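You operate a simulated robot arm through the tools that you are given. There is no shell and no other tool.

The job below is to be done with a simulated robot arm. You get a single attempt, and the scene is never put back.

JOB
Blow off the three wettest caged tubes once, the wettest on peg 1.
Fine: read the water left on the display; second on peg 2, third on peg 3; hands off while it blows.
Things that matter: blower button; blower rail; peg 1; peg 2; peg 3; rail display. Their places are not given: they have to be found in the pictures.

The check looks at the end state, three seconds after you hand in, the way a careful person would. Anything else that was tipped, shoved, dropped, spilled or broken makes it a failure.

ROBOT AND FRAMES
A 6-joint arm with a two-finger parallel gripper, fixed in place. Base frame: the origin is at the foot of the arm, x ahead of it, y to its left, z up; the work surface is at about z = 0.863. Lengths are in m, angles in rad, forces in N, time in s.
Its first joint turns from -2.897 to 2.897 rad. Payload 3.91 kg.
Tool frame: the origin (TCP) lies between the finger pads and is the grasp point; the fingertips stand 0.03 m ahead of it; z points along the fingers, y is the line along which they close. Largest opening 0.11 m; finger width 0.02, thickness 0.01; the body of the gripper, 0.048 by 0.112 m, starts 0.055 m behind the TCP.
Orientation is that of the tool frame in the base frame, as a unit quaternion [x, y, z, w]. With the fingers straight down and closing along the base's y, the tool's x points along the base's -x, its y along +y and its z along -z.

CONTROLS
- The arm moves only by the tool apply_moves. Its argument "steps" is a list of rows, each an object (a shift or turn left out is 0, a gripper value left out holds the last) with "slide": the shift along the tool's x, y, z in mm, a list of three; "angular": the turn, a rotation vector about the tool's x, y, z in degrees, a list of three; "claw": the opening in per cent of the stroke, from 0 (shut) to 100 (fully open). In form: [{"slide": [dx, dy, dz], "angular": [ax, ay, az], "claw": claw}, ...]. A call has 1 to 20 rows; each row is the pose to reach, as a shift and turn from the pose commanded when the call began, along the tool's axes at that moment. Each row takes 0.2 s and may step no farther than 0.05 m and 0.15 rad from the row before; otherwise, or with a gripper value out of range, the whole call is refused. A pose out of reach is approached as far as the arm can. The call stops where the force on the tool passes 40 N (or 10 N more than at its start, if that is more) or the arm is blocked; 0.2 s more then pass. Each finger travels about 0.108 m/s and halts on what it meets, pressing with about 34 N; the grip force reading is that of the motor and also rises with nothing between the fingers. The clock runs only during rows and for 0.2 s after the last one: add rows that repeat a pose to give the fingers time. It gives the time, the measured TCP pose, the force on the tool (base axes), the opening and the grip force at its end, in the units of the frame above (readings bear some noise), with the torque about the TCP (base axes, N m) and any sound that the robot's microphone picked up.
- Cameras (640 x 400 px; columns grow to the right, rows downward): "scene" is fixed at [0.0513, 0.6516, 1.4325]; the picture's right is [-0.55, -0.83, 0.00], its down [-0.41, 0.27, -0.87] and it looks along [0.73, -0.48, -0.49] (base axes); focal length 320 px, centre (320, 200). "wrist" rides on the gripper at [0.072, 0.017, -0.103] in the tool frame; the picture's right is [-0.23, 0.97, 0.00], its down [-0.76, -0.18, -0.62] and it looks along [-0.61, -0.14, 0.78] (tool axes); focal length 222 px, centre (320, 200).
- camera(camera): a new picture of that camera. It takes no simulated time.
- measure_at(camera, pixels): there is no depth. For up to 12 entries [column, row, z] of the newest picture of that camera ("zoom" is the newest enlarged one), the place [x, y] in the base frame at which the ray of that pixel passes the height z, good to about 0.002 m. It takes no simulated time.
- enlarge(camera, box): a new picture of the part [left, top, right, bottom] of that camera's present view, enlarged. It takes no simulated time.
- job_done(): hands the job in; it is judged then, once.

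Unless the task says otherwise, let go and move clear before handing in.

The tools are called after "Call:" as name(argument=value, ...) on one line, values as JSON. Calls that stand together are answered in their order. apply_moves: Moves the arm, as the interface text tells. Its arguments: {"type":"object","properties":{"steps":{"type":"array"}},"required":["steps"]} The other tools are called the same way: camera (camera) takes a picture; measure_at (camera, pixels) gives the place at which the rays of pixels pass given heights; enlarge (camera, box) takes an enlarged picture of a part of a camera's view; job_done () hands the job in.

At the start:

```text
t: 0.0
ee_pos: [0.6885, 0.1236, 1.1685]
tool_rot: [-0.001, 1.0, -0.001, 0.0]
ft_force: [0.7, 0.2, -0.6]
torque: [-0.03, 0.01, 0.04]
gripper_width: 0.1101
grip_force: 0.0
```

scene: 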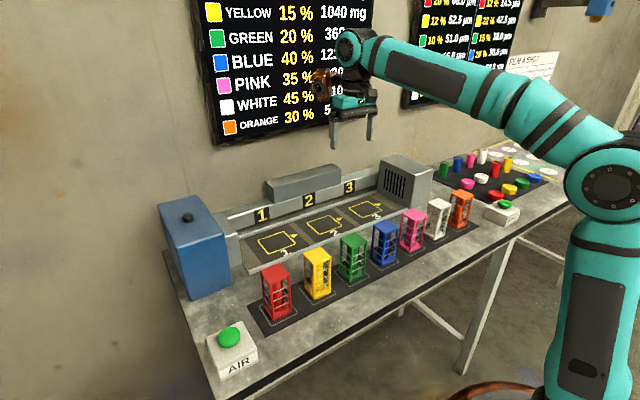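
wrist: 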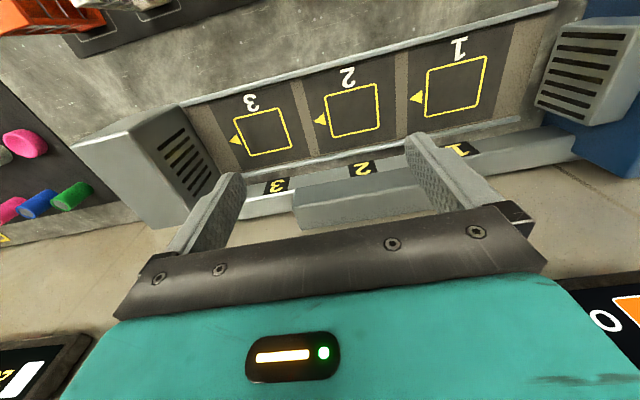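

The scene shows seven caged tubes in a row, a rail with pegs 1–3, an AIR button at about (230,338), and a wall display that the arm partly hides. I'll enlarge the display and the rail.

Call:
enlarge(camera="scene", box=[190, 0, 380, 150])

Call:
enlarge(camera="scene", box=[150, 150, 490, 380])

Call:
enlarge(camera="scene", box=[400, 0, 640, 240])

```text
2.67 times, centred on (285, 75) of scene
```

zoom: 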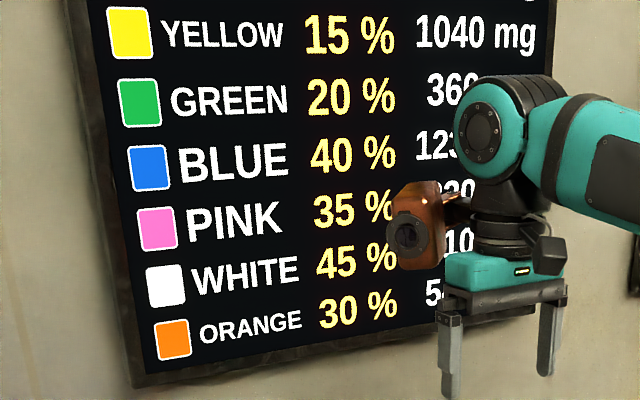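

```text
1.74 times, centred on (320, 265) of scene
```

zoom: 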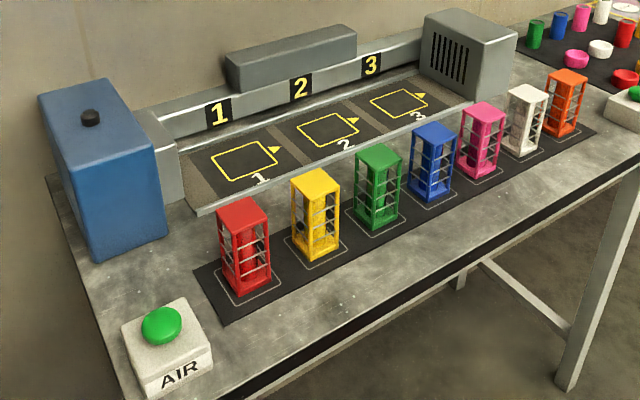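

```text
1.67 times, centred on (520, 120) of scene
```

zoom: 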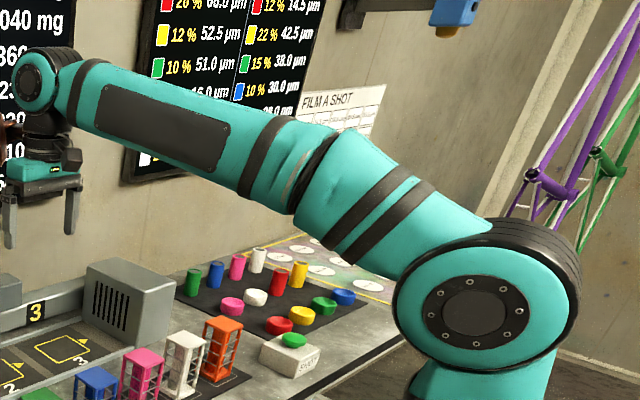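

The display's top rows and header are cut off and the mg column is partly hidden. I'll measure the pegs, tubes, and button, and later tilt the wrist camera up to the display.

Call:
measure_at(camera="scene", pixels=[[278, 243, 0.87], [324, 225, 0.87], [366, 210, 0.87], [229, 338, 0.92], [278, 317, 0.863], [320, 296, 0.863], [355, 278, 0.863], [386, 262, 0.863], [412, 248, 0.863], [437, 236, 0.863], [460, 226, 0.863]])

Call:
camera(camera="wrist")

Call:
measure_at(camera="wrist", pixels=[[456, 87, 0.87], [352, 110, 0.87], [263, 132, 0.87], [460, 150, 0.9], [600, 165, 0.863], [190, 105, 0.9], [366, 200, 0.95], [60, 240, 0.863]])

```text
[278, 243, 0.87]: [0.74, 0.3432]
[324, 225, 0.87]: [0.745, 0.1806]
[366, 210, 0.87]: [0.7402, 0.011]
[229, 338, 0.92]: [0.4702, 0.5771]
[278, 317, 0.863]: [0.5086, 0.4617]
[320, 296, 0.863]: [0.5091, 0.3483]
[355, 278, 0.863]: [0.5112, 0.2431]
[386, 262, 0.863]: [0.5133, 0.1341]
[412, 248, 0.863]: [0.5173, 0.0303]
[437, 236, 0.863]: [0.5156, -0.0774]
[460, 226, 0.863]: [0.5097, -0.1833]
```

```text
taken
```

wrist: 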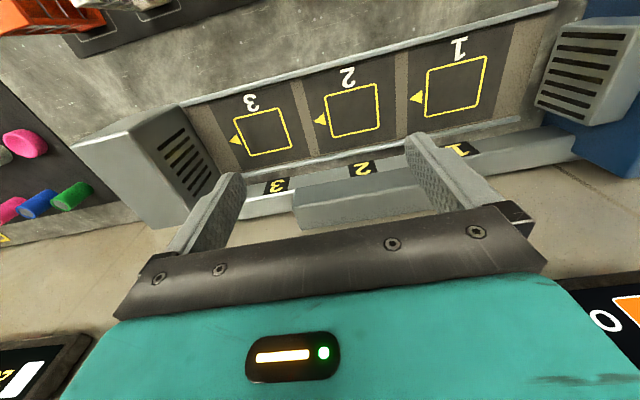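

```text
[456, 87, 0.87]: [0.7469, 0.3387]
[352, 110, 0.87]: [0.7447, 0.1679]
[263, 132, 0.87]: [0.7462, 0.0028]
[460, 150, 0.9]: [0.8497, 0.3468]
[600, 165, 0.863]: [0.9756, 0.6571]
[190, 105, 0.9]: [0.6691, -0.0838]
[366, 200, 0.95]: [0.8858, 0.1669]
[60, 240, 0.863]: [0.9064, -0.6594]
```

The pegs are squares at about x 0.745, with y of 0.34, 0.17 and 0.005, and the display hangs on the wall near x 0.95. I'll back off, lift, and pitch the tool up so the wrist camera sees the whole display.

Call:
apply_moves(steps=[{"slide": [21, 10, -20], "angular": [0, -8, 0]}, {"slide": [42, 20, -40], "angular": [0, -16, 0]}, {"slide": [63, 30, -60], "angular": [0, -24, 0]}, {"slide": [84, 40, -80], "angular": [0, -32, 0]}, {"slide": [105, 50, -100], "angular": [0, -40, 0]}, {"slide": [126, 60, -120], "angular": [0, -48, 0]}, {"slide": [147, 70, -140], "angular": [0, -56, 0]}, {"slide": [168, 80, -160], "angular": [0, -64, 0]}, {"slide": [189, 90, -180], "angular": [0, -72, 0]}, {"slide": [189, 90, -180], "angular": [0, -72, 0]}])

Call:
camera(camera="wrist")

Call:
camera(camera="scene")

```text
t: 2.2
ee_pos: [0.5006, 0.2115, 1.3483]
tool_rot: [0.0, 0.808, 0.0, 0.589]
ft_force: [-0.2, 0.5, -0.5]
torque: [-0.02, 0.01, 0.0]
gripper_width: 0.11
grip_force: 0.0
```

```text
taken
```

wrist: 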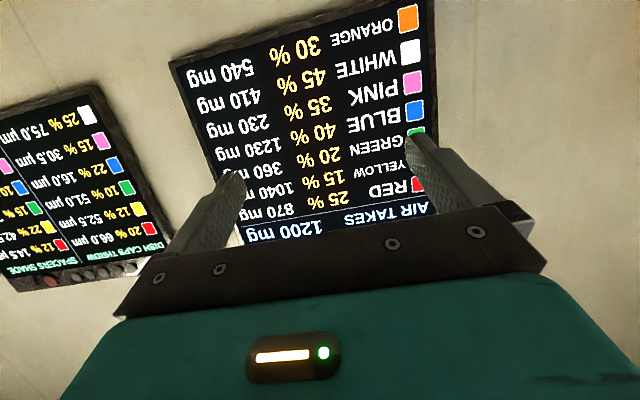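

```text
taken
```

scene: 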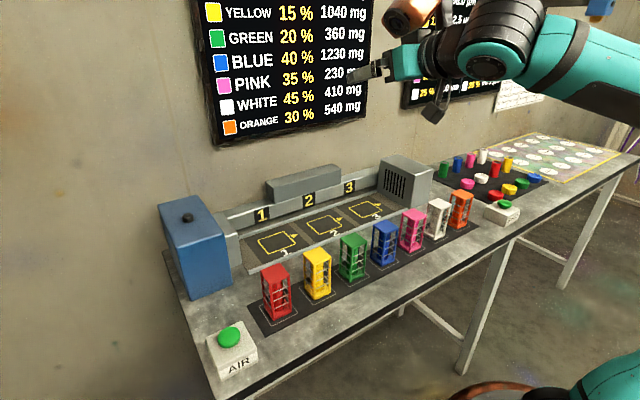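

Call:
enlarge(camera="wrist", box=[160, 0, 460, 260])

Call:
enlarge(camera="wrist", box=[230, 160, 450, 260])

Call:
enlarge(camera="scene", box=[190, 0, 390, 150])

```text
1.54 times, centred on (310, 130) of wrist
```

zoom: 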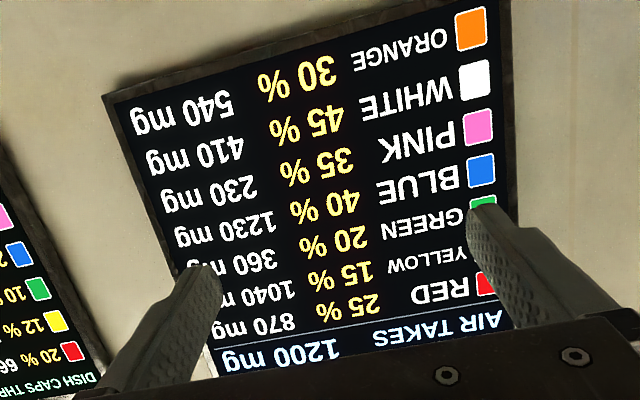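

```text
2.91 times, centred on (340, 210) of wrist
```

zoom: 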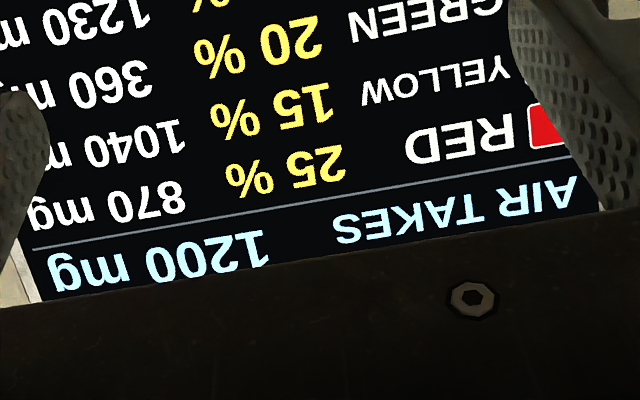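

```text
2.67 times, centred on (290, 75) of scene
```

zoom: 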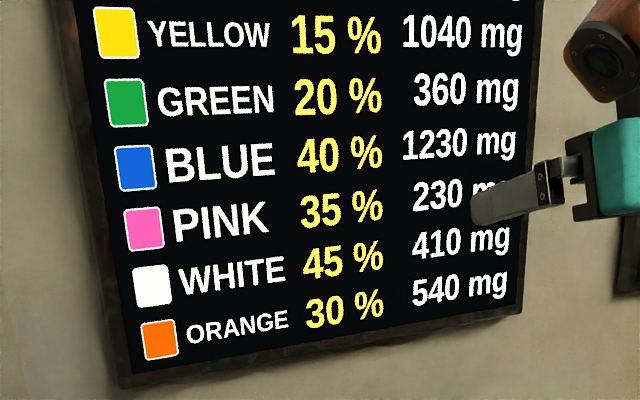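

The wrist view shows rows such as RED 25% 870 mg and a line "AIR TAKES 1200 mg", but the gripper may hide more header above it. I'll pitch up a little more and look again.

Call:
apply_moves(steps=[{"angular": [0, -8, 0]}, {"angular": [0, -16, 0]}, {"angular": [0, -24, 0]}, {"angular": [0, -24, 0]}])

Call:
enlarge(camera="wrist", box=[160, 0, 460, 260])

Call:
camera(camera="wrist")

```text
t: 3.2
ee_pos: [0.5004, 0.2145, 1.3475]
tool_rot: [0.0, 0.669, 0.0, 0.744]
ft_force: [0.3, 0.3, -0.2]
torque: [-0.03, -0.02, 0.0]
gripper_width: 0.11
grip_force: 0.1
```

```text
1.54 times, centred on (310, 130) of wrist
```

zoom: 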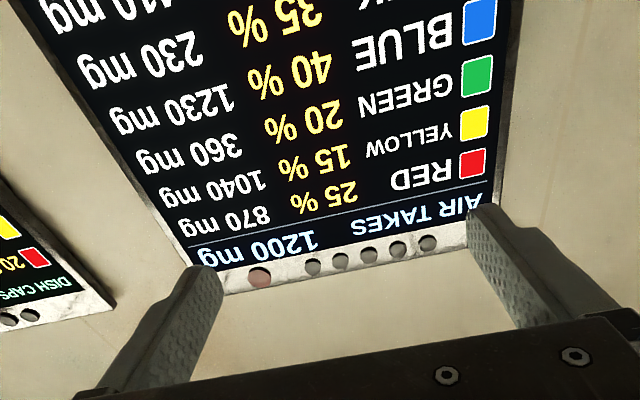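

```text
taken
```

wrist: 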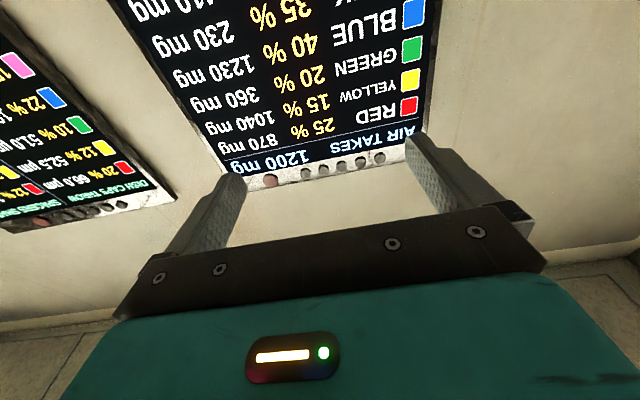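

The whole display is now visible. It is headed "AIR TAKES 1200 mg", and the water amounts in mg are blue 1230, yellow 1040, red 870, orange 540, white 410, green 360 and pink 230. Next I'll bring the tool back to pointing down and look at the tubes and pegs from close up.

Call:
apply_moves(steps=[{"slide": [12, 7, -8], "angular": [0, 8, 0]}, {"slide": [23, 14, -16], "angular": [0, 16, 0]}, {"slide": [35, 21, -24], "angular": [0, 24, 0]}, {"slide": [46, 28, -32], "angular": [0, 32, 0]}, {"slide": [58, 35, -40], "angular": [0, 40, 0]}, {"slide": [69, 42, -48], "angular": [0, 48, 0]}, {"slide": [81, 49, -56], "angular": [0, 56, 0]}, {"slide": [92, 56, -64], "angular": [0, 64, 0]}, {"slide": [104, 63, -72], "angular": [0, 72, 0]}, {"slide": [115, 70, -80], "angular": [0, 80, 0]}, {"slide": [127, 77, -88], "angular": [0, 88, 0]}, {"slide": [138, 86, -95], "angular": [0, 96, 0]}, {"slide": [138, 86, -95], "angular": [0, 96, 0]}])

Call:
camera(camera="wrist")

Call:
enlarge(camera="scene", box=[230, 180, 420, 330])

```text
t: 6.0
ee_pos: [0.4172, 0.2987, 1.2008]
tool_rot: [0.0, 1.0, 0.0, 0.001]
ft_force: [-0.2, 0.9, 0.4]
torque: [-0.01, 0.0, 0.01]
gripper_width: 0.1101
grip_force: 0.1
```

```text
taken
```

wrist: 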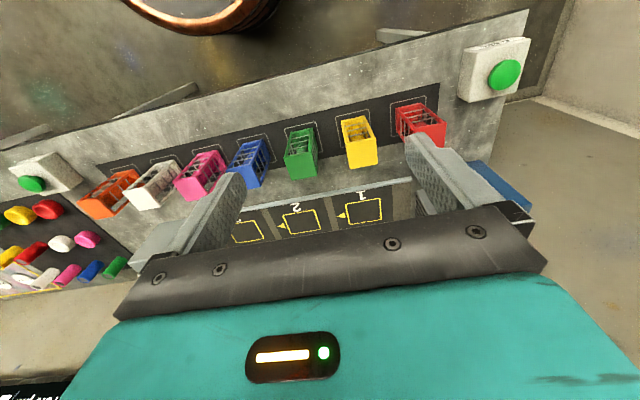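

```text
2.67 times, centred on (325, 255) of scene
```

zoom: 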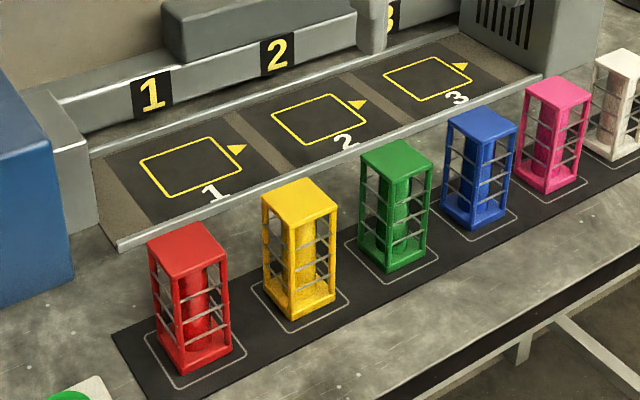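

The cages may have a solid or open side that matters on the rail, where yellow arrows point toward −y. I'll enlarge both views to check for that.

Call:
enlarge(camera="scene", box=[255, 240, 335, 325])

Call:
enlarge(camera="scene", box=[330, 200, 430, 285])

Call:
enlarge(camera="wrist", box=[330, 80, 460, 180])

Call:
enlarge(camera="wrist", box=[210, 100, 340, 200])

```text
4.71 times, centred on (295, 282) of scene
```

zoom: 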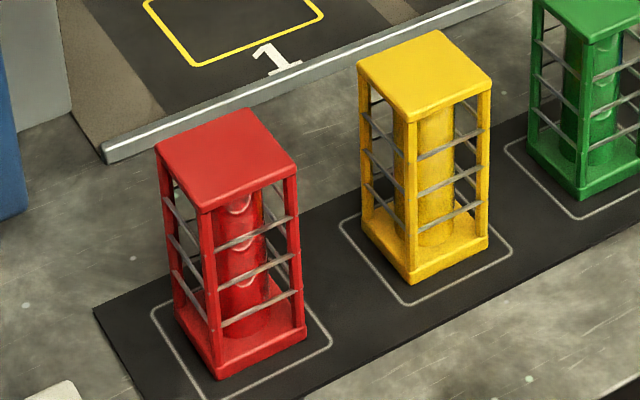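

```text
4.71 times, centred on (380, 242) of scene
```

zoom: 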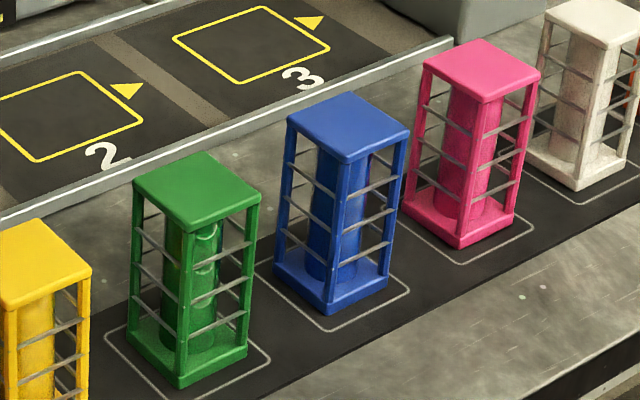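

```text
4.00 times, centred on (395, 130) of wrist
```

zoom: 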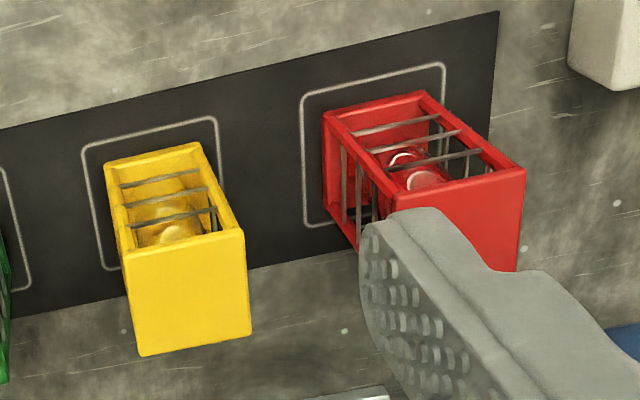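

```text
4.00 times, centred on (275, 150) of wrist
```

zoom: 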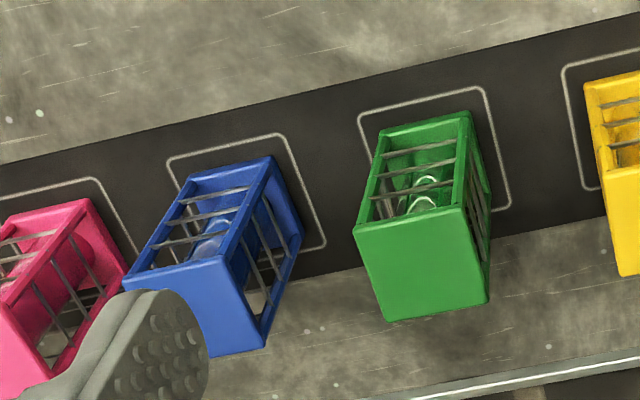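

The cages look alike on every visible side, with rungs all round and a flat square top, and a few are slightly turned. I'll measure base and top corners to get size, height and yaw for red, yellow and blue.

Call:
enlarge(camera="scene", box=[255, 240, 335, 325])

Call:
measure_at(camera="zoom", pixels=[[220, 377, 0.866], [205, 210, 0.96], [205, 210, 0.98], [205, 210, 1.0], [306, 334, 0.866], [411, 284, 0.866], [411, 122, 0.98], [487, 245, 0.866], [362, 222, 0.866], [176, 307, 0.866]])

```text
4.71 times, centred on (295, 282) of scene
```

zoom: 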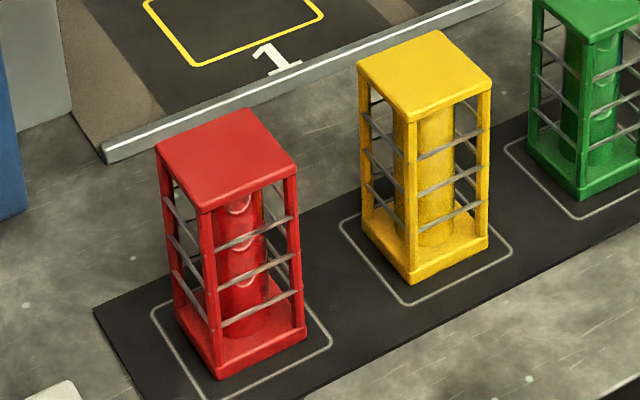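

```text
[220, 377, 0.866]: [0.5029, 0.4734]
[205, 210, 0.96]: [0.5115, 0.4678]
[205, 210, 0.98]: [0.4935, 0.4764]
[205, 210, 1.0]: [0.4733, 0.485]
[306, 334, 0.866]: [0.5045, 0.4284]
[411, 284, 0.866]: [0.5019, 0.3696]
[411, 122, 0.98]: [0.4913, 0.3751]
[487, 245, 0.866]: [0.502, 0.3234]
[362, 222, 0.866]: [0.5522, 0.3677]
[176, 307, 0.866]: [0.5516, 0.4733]
```

Each cage is about 0.047 m wide with its top at about 0.971. Red is centred near (0.528, 0.451) and yellow near (0.527, 0.346), both nearly unrotated. Now I'll measure blue and the peg squares.

Call:
enlarge(camera="scene", box=[340, 205, 420, 275])

Call:
enlarge(camera="wrist", box=[200, 110, 320, 200])

Call:
enlarge(camera="scene", box=[220, 150, 420, 280])

```text
5.71 times, centred on (380, 240) of scene
```

zoom: 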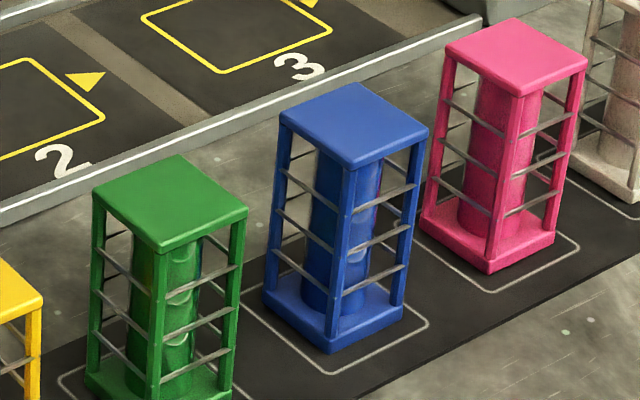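

```text
4.44 times, centred on (260, 155) of wrist
```

zoom: 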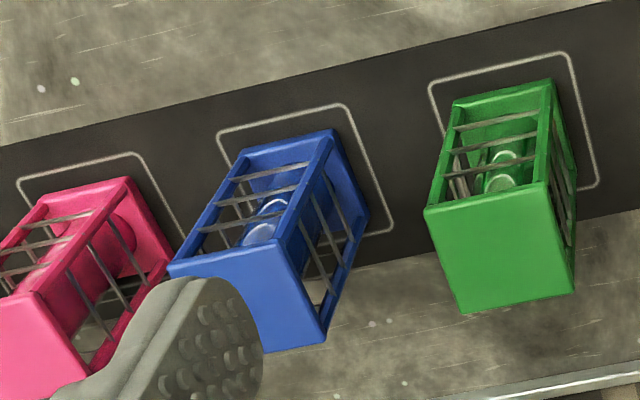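

```text
3.08 times, centred on (320, 215) of scene
```

zoom: 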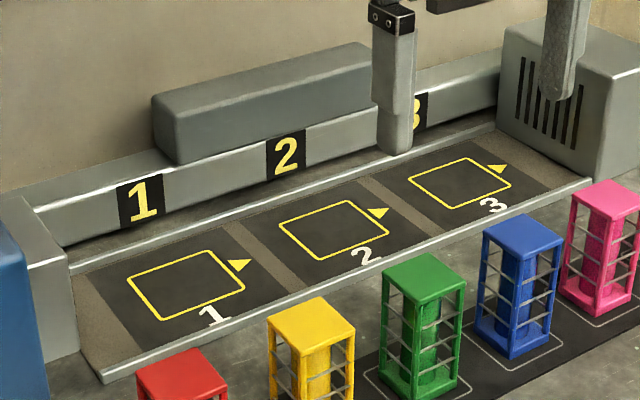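

The squares carry matching numbers on the rail and on the floor. I'll measure their corners in the current zoom.

Call:
measure_at(camera="zoom", pixels=[[127, 283, 0.87], [209, 251, 0.87], [245, 287, 0.87], [159, 321, 0.87], [278, 229, 0.87], [348, 200, 0.87], [389, 234, 0.87], [320, 263, 0.87], [409, 180, 0.87], [471, 157, 0.87], [511, 185, 0.87], [449, 209, 0.87]])

Call:
enlarge(camera="scene", box=[340, 205, 420, 275])

Call:
measure_at(camera="zoom", pixels=[[331, 352, 0.866], [402, 310, 0.866], [264, 300, 0.866], [355, 168, 0.971], [428, 132, 0.971], [281, 113, 0.971], [353, 84, 0.971], [160, 252, 0.971], [247, 211, 0.971], [93, 191, 0.971], [179, 155, 0.971]])

```text
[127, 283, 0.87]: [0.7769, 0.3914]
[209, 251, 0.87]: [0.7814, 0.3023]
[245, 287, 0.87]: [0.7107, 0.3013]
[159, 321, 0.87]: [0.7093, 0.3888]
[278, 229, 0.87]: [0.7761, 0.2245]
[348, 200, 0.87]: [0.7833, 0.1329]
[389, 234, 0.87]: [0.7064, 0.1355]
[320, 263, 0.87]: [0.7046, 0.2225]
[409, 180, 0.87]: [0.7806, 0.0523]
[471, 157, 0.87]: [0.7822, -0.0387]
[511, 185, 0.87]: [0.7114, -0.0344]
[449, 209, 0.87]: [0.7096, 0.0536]
```

```text
5.71 times, centred on (380, 240) of scene
```

zoom: 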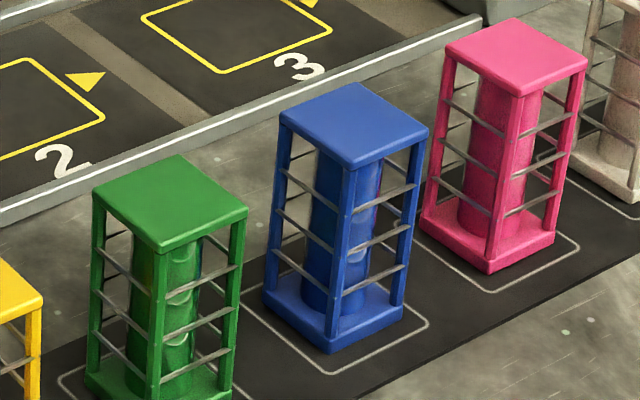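

```text
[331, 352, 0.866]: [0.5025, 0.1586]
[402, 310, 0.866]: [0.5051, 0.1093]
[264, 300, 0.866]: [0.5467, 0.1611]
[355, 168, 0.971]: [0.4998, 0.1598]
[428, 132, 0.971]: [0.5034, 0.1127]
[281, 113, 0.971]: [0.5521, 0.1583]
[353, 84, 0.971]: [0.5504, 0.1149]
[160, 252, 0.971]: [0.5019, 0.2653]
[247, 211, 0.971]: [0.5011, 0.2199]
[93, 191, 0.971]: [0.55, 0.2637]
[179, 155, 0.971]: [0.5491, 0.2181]
```

Blue is centred near (0.527, 0.136) with almost no yaw. The scene and wrist estimates of the pegs differ by up to 1 cm in y, so I'll move over the rail for a closer wrist measurement.

Call:
apply_moves(steps=[{"slide": [-34, -20, 12]}, {"slide": [-68, -40, 24]}, {"slide": [-102, -60, 36]}, {"slide": [-136, -80, 48]}, {"slide": [-170, -100, 60]}, {"slide": [-204, -120, 71]}, {"slide": [-204, -120, 71]}])

Call:
camera(camera="wrist")

Call:
enlarge(camera="wrist", box=[120, 60, 560, 240])

```text
t: 7.6
ee_pos: [0.6263, 0.177, 1.1275]
tool_rot: [0.0, 1.0, 0.0, 0.0]
ft_force: [0.2, -0.3, -0.2]
torque: [0.01, -0.01, 0.0]
gripper_width: 0.1099
grip_force: 0.1
```

```text
taken
```

wrist: 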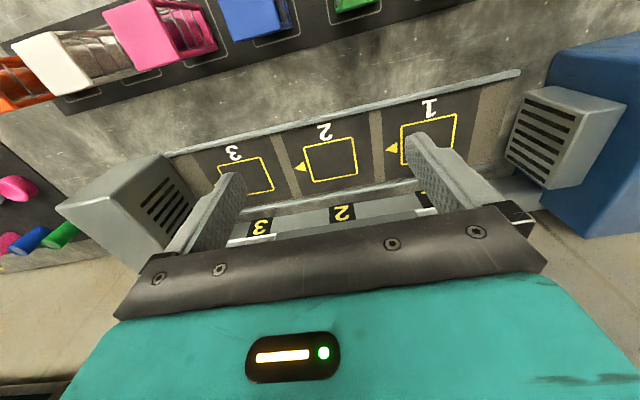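

```text
1.45 times, centred on (340, 150) of wrist
```

zoom: 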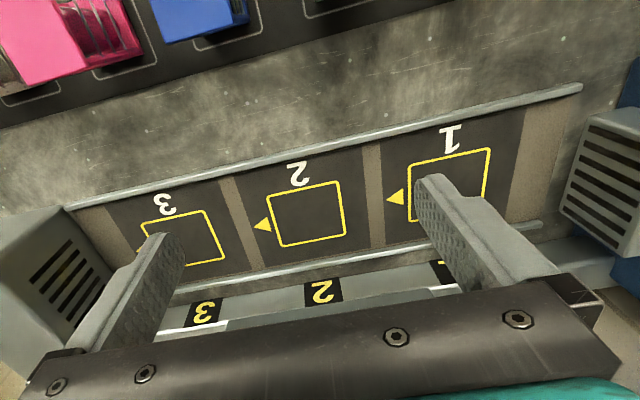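

Call:
enlarge(camera="wrist", box=[200, 90, 480, 210])

Call:
measure_at(camera="wrist", pixels=[[304, 148, 0.87], [352, 138, 0.87], [357, 175, 0.87], [313, 183, 0.87], [401, 125, 0.87], [456, 114, 0.87], [455, 150, 0.87], [220, 165, 0.87], [262, 157, 0.87], [273, 188, 0.87]])

```text
2.29 times, centred on (340, 150) of wrist
```

zoom: 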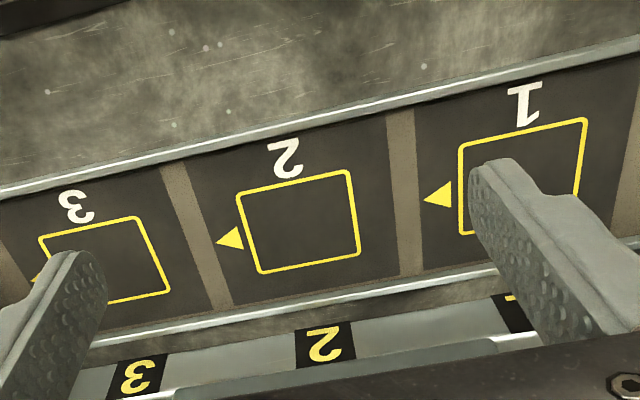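

```text
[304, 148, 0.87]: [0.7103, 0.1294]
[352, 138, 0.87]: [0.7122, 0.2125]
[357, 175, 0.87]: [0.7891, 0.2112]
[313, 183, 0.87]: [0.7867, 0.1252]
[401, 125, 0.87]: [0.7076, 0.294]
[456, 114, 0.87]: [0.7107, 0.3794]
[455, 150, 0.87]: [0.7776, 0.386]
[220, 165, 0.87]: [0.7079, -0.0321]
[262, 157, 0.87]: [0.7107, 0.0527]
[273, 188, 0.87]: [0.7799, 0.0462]
```

Combining both views, the tray floor is near table level and the peg centres are about (0.752, 0.338), (0.752, 0.171) and (0.752, 0.004). Next I'll hover over the blue cage with the fingers at 80% and check alignment.

Call:
apply_moves(steps=[{"slide": [33, -14, 10], "claw": 80}, {"slide": [66, -28, 20], "claw": 80}, {"slide": [99, -41, 30], "claw": 80}, {"slide": [99, -41, 30], "claw": 80}])

Call:
camera(camera="wrist")

Call:
enlarge(camera="wrist", box=[200, 40, 440, 200])

Call:
camera(camera="scene")

```text
t: 8.6
ee_pos: [0.5257, 0.1385, 1.0992]
tool_rot: [0.001, 1.0, 0.0, 0.0]
ft_force: [-0.9, -0.6, -0.1]
torque: [-0.03, -0.01, 0.01]
gripper_width: 0.088
grip_force: 0.0
```

```text
taken
```

wrist: 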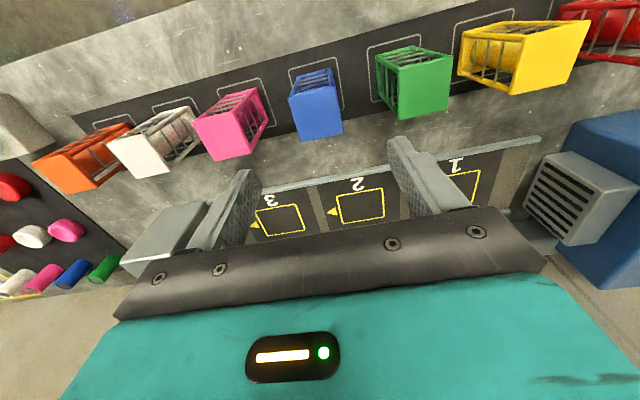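

```text
2.50 times, centred on (320, 120) of wrist
```

zoom: 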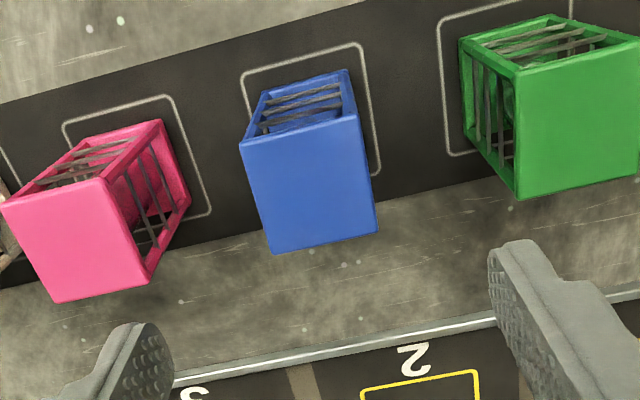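

```text
taken
```

scene: 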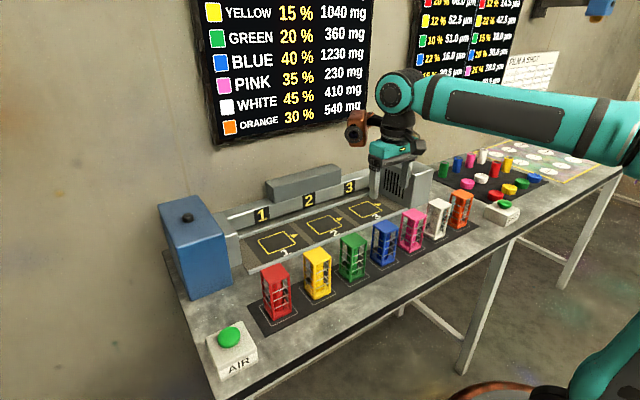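

Call:
enlarge(camera="wrist", box=[200, 40, 440, 200])

Call:
measure_at(camera="zoom", pixels=[[240, 144, 0.971], [358, 114, 0.971], [378, 232, 0.971], [272, 253, 0.971], [521, 71, 0.971], [521, 199, 0.971], [638, 180, 0.971], [2, 204, 0.971], [105, 179, 0.971], [56, 302, 0.971], [149, 283, 0.971]])

```text
2.50 times, centred on (320, 120) of wrist
```

zoom: 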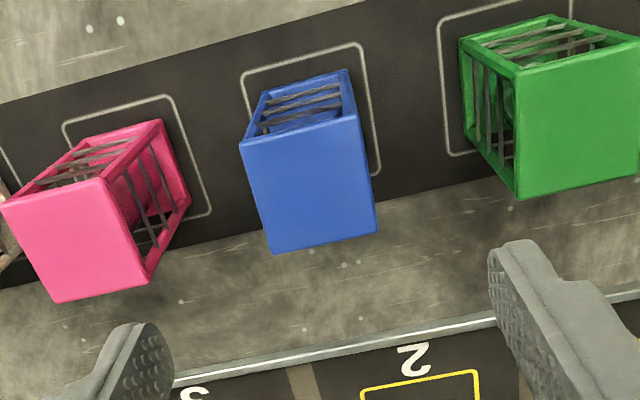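

```text
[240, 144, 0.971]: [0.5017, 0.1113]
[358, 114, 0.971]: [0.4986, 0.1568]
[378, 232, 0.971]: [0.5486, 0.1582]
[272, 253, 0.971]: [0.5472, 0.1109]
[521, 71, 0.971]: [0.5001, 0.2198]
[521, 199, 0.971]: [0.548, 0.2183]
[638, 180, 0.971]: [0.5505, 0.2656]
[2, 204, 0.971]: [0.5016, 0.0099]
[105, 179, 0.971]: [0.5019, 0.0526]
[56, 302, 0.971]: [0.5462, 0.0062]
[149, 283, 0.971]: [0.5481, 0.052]
```

Blue's top is centred at (0.524, 0.1345), its width is 0.047 and its yaw is about 0. The gripper is 4 mm off in y, so I'll correct that and descend to z ≈ 0.945, still open.

Call:
apply_moves(steps=[{"slide": [1, -4, 0], "claw": 80}, {"slide": [1, -4, 40], "claw": 80}, {"slide": [1, -4, 80], "claw": 80}, {"slide": [1, -4, 115], "claw": 80}, {"slide": [1, -4, 140], "claw": 80}, {"slide": [1, -4, 154], "claw": 80}, {"slide": [1, -4, 154], "claw": 80}])

Call:
camera(camera="wrist")

Call:
enlarge(camera="scene", box=[310, 180, 450, 280])

```text
t: 10.2
ee_pos: [0.5256, 0.1341, 0.9438]
tool_rot: [0.0, 1.0, 0.0, 0.0]
ft_force: [0.5, -0.3, 0.3]
torque: [0.0, -0.01, 0.0]
gripper_width: 0.0878
grip_force: 0.0
```

```text
taken
```

wrist: 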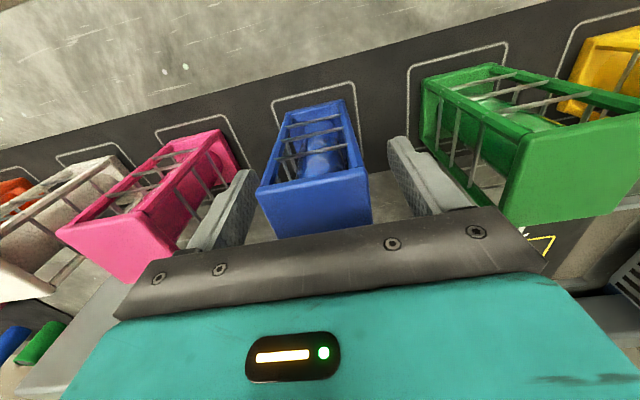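

```text
4.00 times, centred on (380, 230) of scene
```

zoom: 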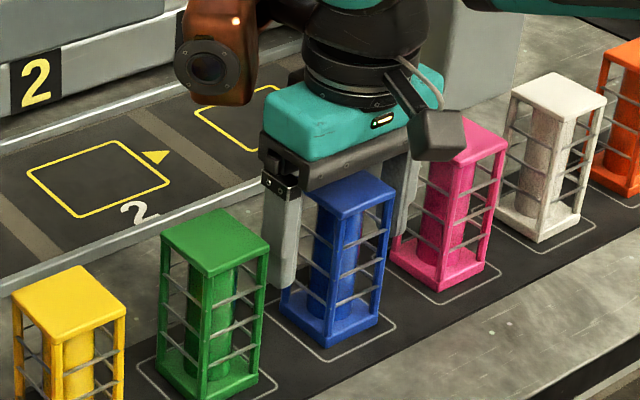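

The fingers straddle blue with clear gaps on both sides. I'll close on it.

Call:
apply_moves(steps=[{"claw": 60}, {"claw": 45}, {"claw": 30}, {"claw": 20}, {"claw": 20}])

```text
t: 11.4
ee_pos: [0.5259, 0.135, 0.9435]
tool_rot: [0.0, 1.0, 0.001, 0.0]
ft_force: [0.6, -0.6, 0.6]
torque: [-0.04, -0.03, 0.01]
gripper_width: 0.0479
grip_force: 34.3
```

The grip holds at 0.048 m and 34 N. I'll lift straight up 140 mm and check.

Call:
apply_moves(steps=[{"slide": [0, 0, -15]}, {"slide": [0, 0, -45]}, {"slide": [0, 0, -80]}, {"slide": [0, 0, -115]}, {"slide": [0, 0, -140]}, {"slide": [0, 0, -140]}])

Call:
enlarge(camera="scene", box=[300, 130, 480, 280])

Call:
camera(camera="wrist")

```text
t: 12.8
ee_pos: [0.5234, 0.1363, 1.0868]
tool_rot: [0.0, 1.0, 0.0, 0.0]
ft_force: [-0.4, -0.5, -2.2]
torque: [-0.03, 0.0, 0.01]
gripper_width: 0.0478
grip_force: 34.0
```

```text
2.67 times, centred on (390, 205) of scene
```

zoom: 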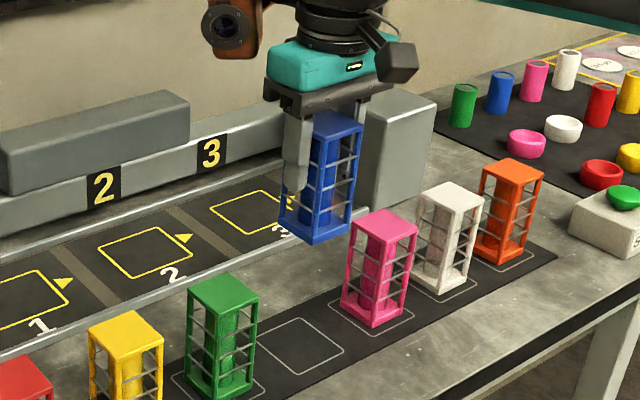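

```text
taken
```

wrist: 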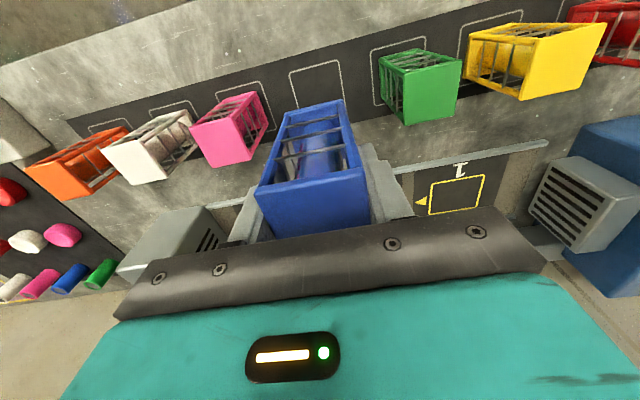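

Blue is held straight, with its bottom near 1.006, clear of the other cages. I'll move it out over the rail, then sideways to above peg 1.

Call:
apply_moves(steps=[{"slide": [-40, 0, 0]}, {"slide": [-80, 0, 0]}, {"slide": [-120, 0, 0]}, {"slide": [-160, 0, 0]}, {"slide": [-200, 0, 0]}, {"slide": [-227, 20, 0]}, {"slide": [-227, 60, 0]}, {"slide": [-227, 100, 0]}, {"slide": [-227, 140, 0]}, {"slide": [-227, 180, 0]}, {"slide": [-227, 203, 0]}, {"slide": [-227, 203, 0]}])

Call:
camera(camera="wrist")

Call:
camera(camera="scene")

```text
t: 15.4
ee_pos: [0.7519, 0.3423, 1.0832]
tool_rot: [-0.001, 1.0, 0.0, 0.0]
ft_force: [-0.4, 0.4, -2.4]
torque: [-0.01, -0.04, -0.02]
gripper_width: 0.0478
grip_force: 33.9
```

```text
taken
```

wrist: 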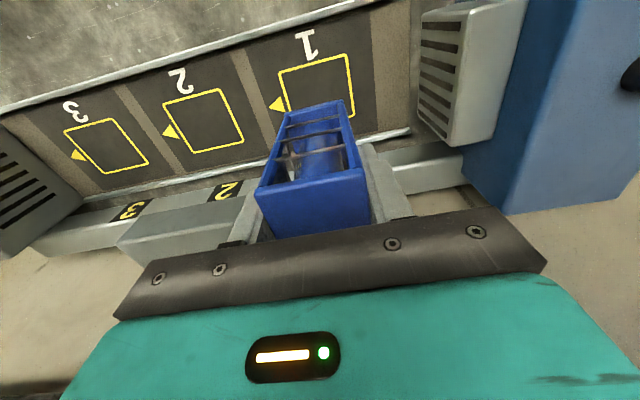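

```text
taken
```

scene: 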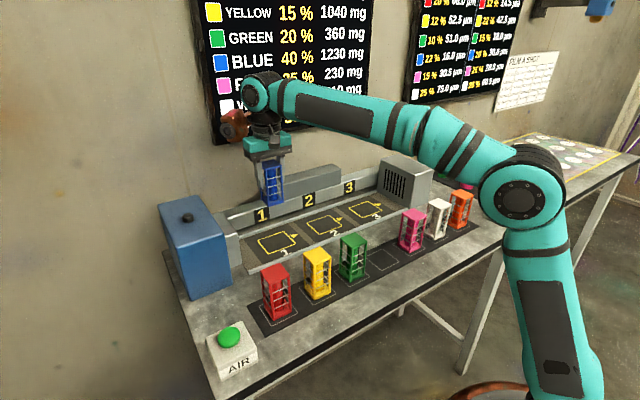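

From here the wrist camera looks steeply down on the squares. I'll re-measure them at floor heights 0.863 and 0.87.

Call:
enlarge(camera="wrist", box=[40, 30, 400, 200])

Call:
measure_at(camera="wrist", pixels=[[279, 72, 0.866], [345, 54, 0.866], [355, 114, 0.866], [287, 108, 0.866], [163, 104, 0.866], [221, 89, 0.866], [243, 141, 0.866], [186, 154, 0.866], [64, 132, 0.866], [110, 119, 0.866], [148, 161, 0.866], [99, 173, 0.866]])

```text
1.78 times, centred on (220, 115) of wrist
```

zoom: 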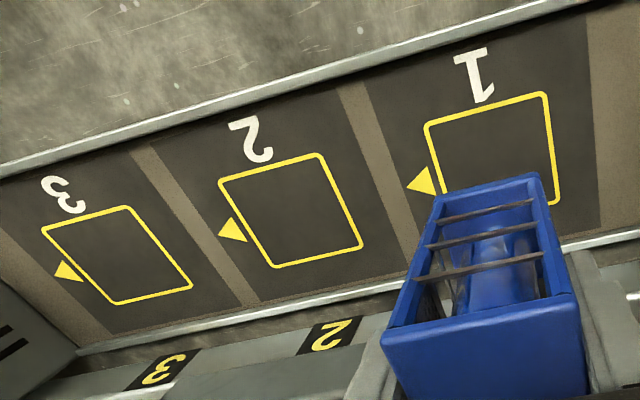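

```text
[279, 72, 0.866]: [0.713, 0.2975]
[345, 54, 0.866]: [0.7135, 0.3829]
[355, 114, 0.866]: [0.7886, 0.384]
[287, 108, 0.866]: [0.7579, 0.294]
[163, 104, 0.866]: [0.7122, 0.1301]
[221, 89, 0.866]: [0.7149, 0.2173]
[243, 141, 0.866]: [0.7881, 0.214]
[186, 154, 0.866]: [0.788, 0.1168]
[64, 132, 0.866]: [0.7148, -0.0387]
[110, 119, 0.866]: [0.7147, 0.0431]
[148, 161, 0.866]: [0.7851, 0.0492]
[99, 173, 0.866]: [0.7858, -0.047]
```

The pegs refine to x 0.75 and y 0.34, 0.17 and 0.00, and the blue cage sits directly above peg 1. I'll lower it to just above the floor.

Call:
apply_moves(steps=[{"slide": [1, 0, 35]}, {"slide": [1, 0, 70]}, {"slide": [1, 0, 100]}, {"slide": [1, 0, 120]}, {"slide": [1, 0, 132]}, {"slide": [1, 0, 132]}])

Call:
enlarge(camera="scene", box=[210, 150, 370, 270])

```text
t: 16.8
ee_pos: [0.7504, 0.3391, 0.9553]
tool_rot: [0.0, 1.0, 0.0, 0.0]
ft_force: [-0.4, -0.2, -2.2]
torque: [0.0, 0.01, 0.02]
gripper_width: 0.0476
grip_force: 34.0
```

```text
3.33 times, centred on (290, 210) of scene
```

zoom: 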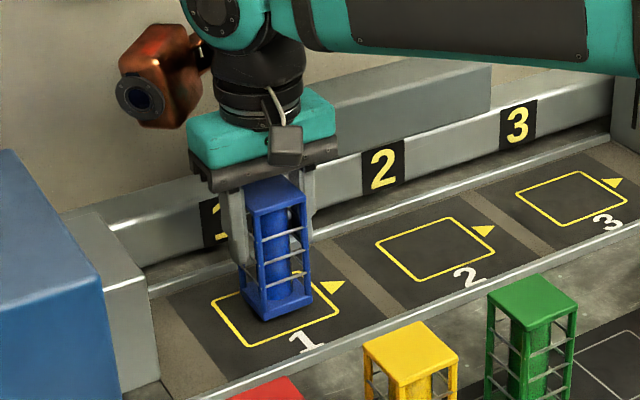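

It is still airborne (−2.2 N) by about 1 cm. I'll step down in small amounts.

Call:
apply_moves(steps=[{"slide": [0, 0, 3]}, {"slide": [0, 0, 5]}, {"slide": [0, 0, 7]}, {"slide": [0, 0, 7]}])

```text
t: 17.8
ee_pos: [0.7511, 0.3386, 0.9478]
tool_rot: [0.0, 1.0, 0.0, 0.0]
ft_force: [-0.3, -0.6, -2.6]
torque: [0.04, -0.01, -0.03]
gripper_width: 0.0475
grip_force: 34.4
```

Call:
apply_moves(steps=[{"slide": [0, 0, 1]}, {"slide": [0, 0, 2]}, {"slide": [0, 0, 2]}])

Call:
enlarge(camera="scene", box=[240, 190, 320, 260])

```text
t: 18.6
ee_pos: [0.751, 0.3387, 0.9455]
tool_rot: [0.0, 1.0, 0.0, -0.001]
ft_force: [0.0, -0.3, -2.8]
torque: [0.0, -0.01, 0.03]
gripper_width: 0.0478
grip_force: 34.6
```

```text
5.71 times, centred on (280, 225) of scene
```

zoom: 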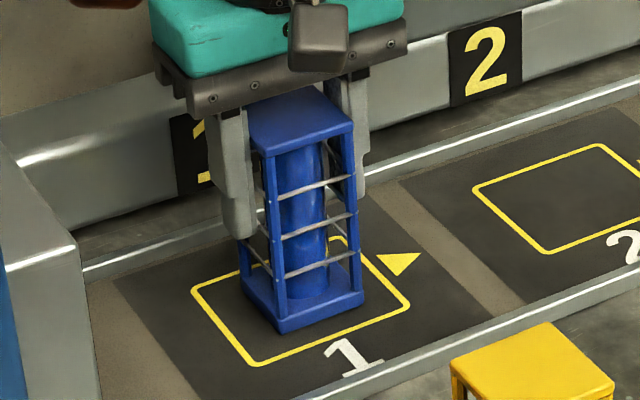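

There is no contact yet, so I'll go a few millimetres lower, 1 mm per row.

Call:
apply_moves(steps=[{"slide": [0, 0, 1]}, {"slide": [0, 0, 2]}, {"slide": [0, 0, 2]}])

Call:
apply_moves(steps=[{"slide": [0, 0, 1]}, {"slide": [0, 0, 1]}])

```text
t: 19.4
ee_pos: [0.7514, 0.3371, 0.9434]
tool_rot: [0.0, 1.0, 0.0, 0.0]
ft_force: [-1.1, -0.4, 7.4]
torque: [-0.02, 0.28, 0.03]
gripper_width: 0.0479
grip_force: 34.2
```

```text
t: 20.0
ee_pos: [0.7512, 0.3379, 0.9443]
tool_rot: [0.0, 1.0, 0.001, 0.002]
ft_force: [-0.5, 2.9, 23.6]
torque: [-0.06, 0.52, -0.02]
gripper_width: 0.0477
grip_force: 34.4
```

Contact with the floor shows at +23.6 N. I'll ease up 1 mm to unload it, then open the fingers.

Call:
apply_moves(steps=[{"slide": [0, 0, -1]}, {"slide": [0, 0, -1]}, {"slide": [0, 0, -1], "claw": 50}, {"slide": [0, 0, -1], "claw": 60}, {"slide": [0, 0, -1], "claw": 80}, {"slide": [0, 0, -1], "claw": 80}])

Call:
camera(camera="wrist")

Call:
enlarge(camera="scene", box=[240, 190, 320, 260])

```text
t: 21.4
ee_pos: [0.7515, 0.338, 0.9436]
tool_rot: [0.0, 1.0, 0.0, 0.0]
ft_force: [-0.7, -1.5, 0.4]
torque: [0.03, 0.05, 0.01]
gripper_width: 0.0882
grip_force: 0.0
```

```text
taken
```

wrist: 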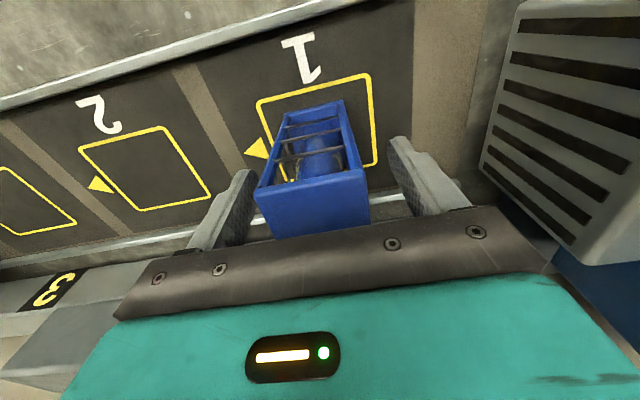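

```text
5.71 times, centred on (280, 225) of scene
```

zoom: 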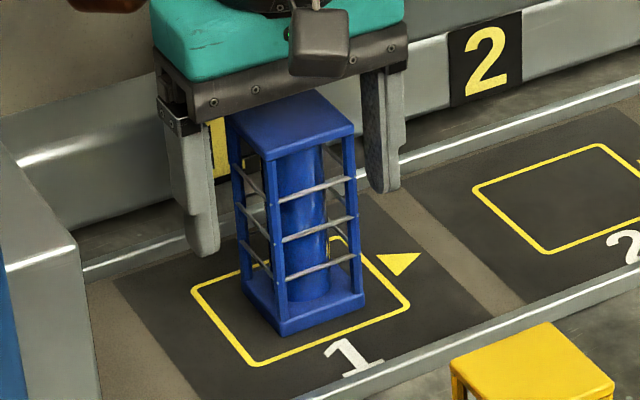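

Blue stands upright inside square 1. I'll retract straight up, then move over yellow.

Call:
apply_moves(steps=[{"slide": [0, 0, -20], "claw": 80}, {"slide": [0, 0, -60]}, {"slide": [0, 0, -100]}, {"slide": [0, 0, -140]}, {"slide": [20, 0, -157]}, {"slide": [60, 0, -157]}, {"slide": [105, 2, -157]}, {"slide": [150, 4, -157]}, {"slide": [195, 6, -157]}, {"slide": [226, 7, -157]}, {"slide": [226, 7, -157]}])

Call:
camera(camera="scene")

Call:
enlarge(camera="wrist", box=[200, 40, 440, 200])

```text
t: 23.8
ee_pos: [0.525, 0.3477, 1.099]
tool_rot: [0.0, 1.0, 0.0, 0.0]
ft_force: [0.2, 0.2, -0.1]
torque: [-0.02, 0.02, 0.0]
gripper_width: 0.088
grip_force: 0.0
```

```text
taken
```

scene: 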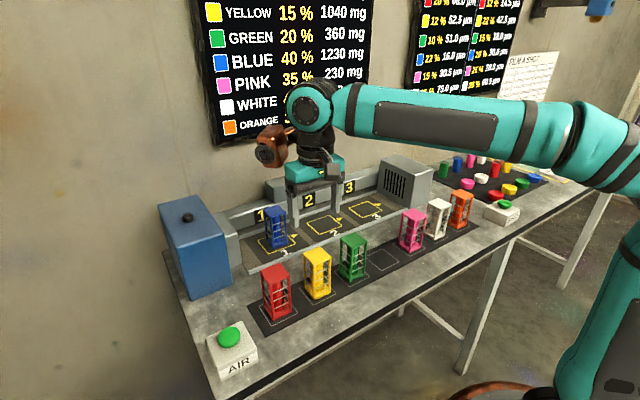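

```text
2.50 times, centred on (320, 120) of wrist
```

zoom: 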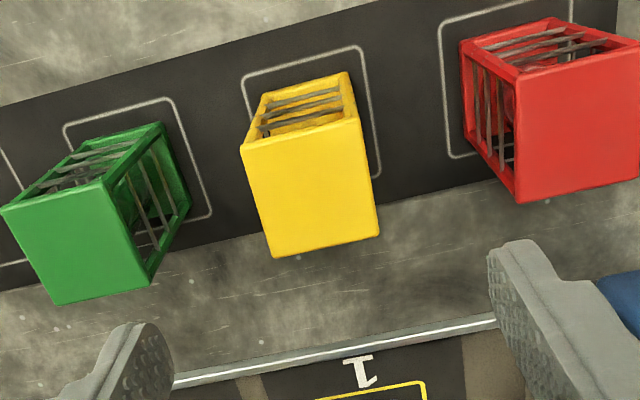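

Call:
measure_at(camera="zoom", pixels=[[241, 148, 0.971], [359, 118, 0.971], [379, 235, 0.971], [273, 257, 0.971], [516, 73, 0.971], [516, 203, 0.971], [640, 182, 0.971]])

```text
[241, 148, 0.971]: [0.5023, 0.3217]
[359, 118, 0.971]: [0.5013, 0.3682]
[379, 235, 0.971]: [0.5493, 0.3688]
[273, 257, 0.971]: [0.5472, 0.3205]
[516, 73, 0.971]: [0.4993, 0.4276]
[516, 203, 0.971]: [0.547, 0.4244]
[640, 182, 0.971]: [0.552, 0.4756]
```

Yellow's top is centred at (0.525, 0.345). I'll shift −2 mm in y and descend to the same height as before.

Call:
apply_moves(steps=[{"slide": [0, -2, 0], "claw": 80}, {"slide": [0, -2, 40]}, {"slide": [0, -2, 80]}, {"slide": [0, -2, 115]}, {"slide": [0, -2, 140]}, {"slide": [0, -2, 155]}, {"slide": [0, -2, 155]}])

Call:
camera(camera="wrist")

```text
t: 25.4
ee_pos: [0.5257, 0.3431, 0.9441]
tool_rot: [-0.001, 1.0, 0.0, -0.001]
ft_force: [0.1, 0.1, 0.0]
torque: [0.01, 0.04, 0.01]
gripper_width: 0.0883
grip_force: 0.1
```

```text
taken
```

wrist: 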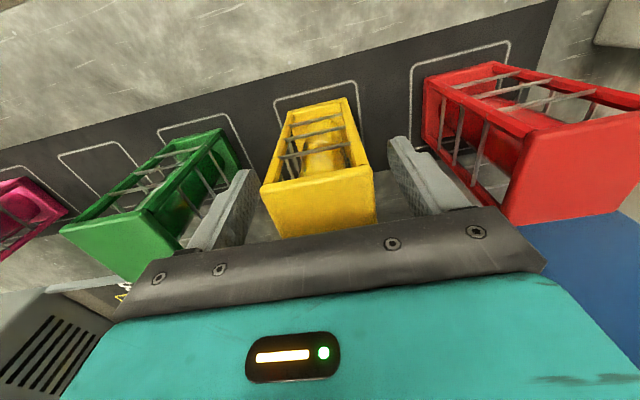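

Yellow sits a hair to the +y side between the fingers. I'll shift +1.5 mm, close, and lift.

Call:
apply_moves(steps=[{"slide": [0, 1.5, 0], "claw": 60}, {"slide": [0, 1.5, 0], "claw": 45}, {"slide": [0, 1.5, 0], "claw": 30}, {"slide": [0, 1.5, 0], "claw": 20}, {"slide": [0, 1.5, 0], "claw": 20}])

Call:
apply_moves(steps=[{"slide": [0, 0, -15]}, {"slide": [0, 0, -45]}, {"slide": [0, 0, -80]}, {"slide": [0, 0, -115]}, {"slide": [0, 0, -140]}, {"slide": [0, 0, -140]}])

Call:
camera(camera="scene")

```text
t: 26.6
ee_pos: [0.5255, 0.3432, 0.9437]
tool_rot: [0.0, 1.0, 0.001, 0.0]
ft_force: [-0.4, 0.2, 0.2]
torque: [-0.04, 0.03, -0.01]
gripper_width: 0.0479
grip_force: 34.2
```

```text
t: 28.0
ee_pos: [0.5228, 0.3467, 1.0824]
tool_rot: [0.0, 1.0, 0.0, 0.0]
ft_force: [-0.3, 0.0, -3.0]
torque: [0.02, 0.01, 0.01]
gripper_width: 0.0478
grip_force: 33.8
```

```text
taken
```

scene: 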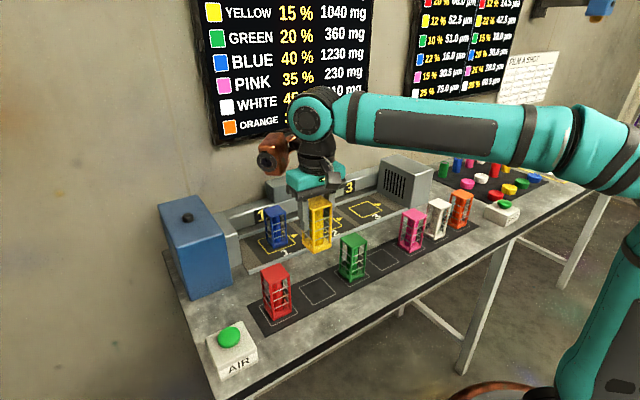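

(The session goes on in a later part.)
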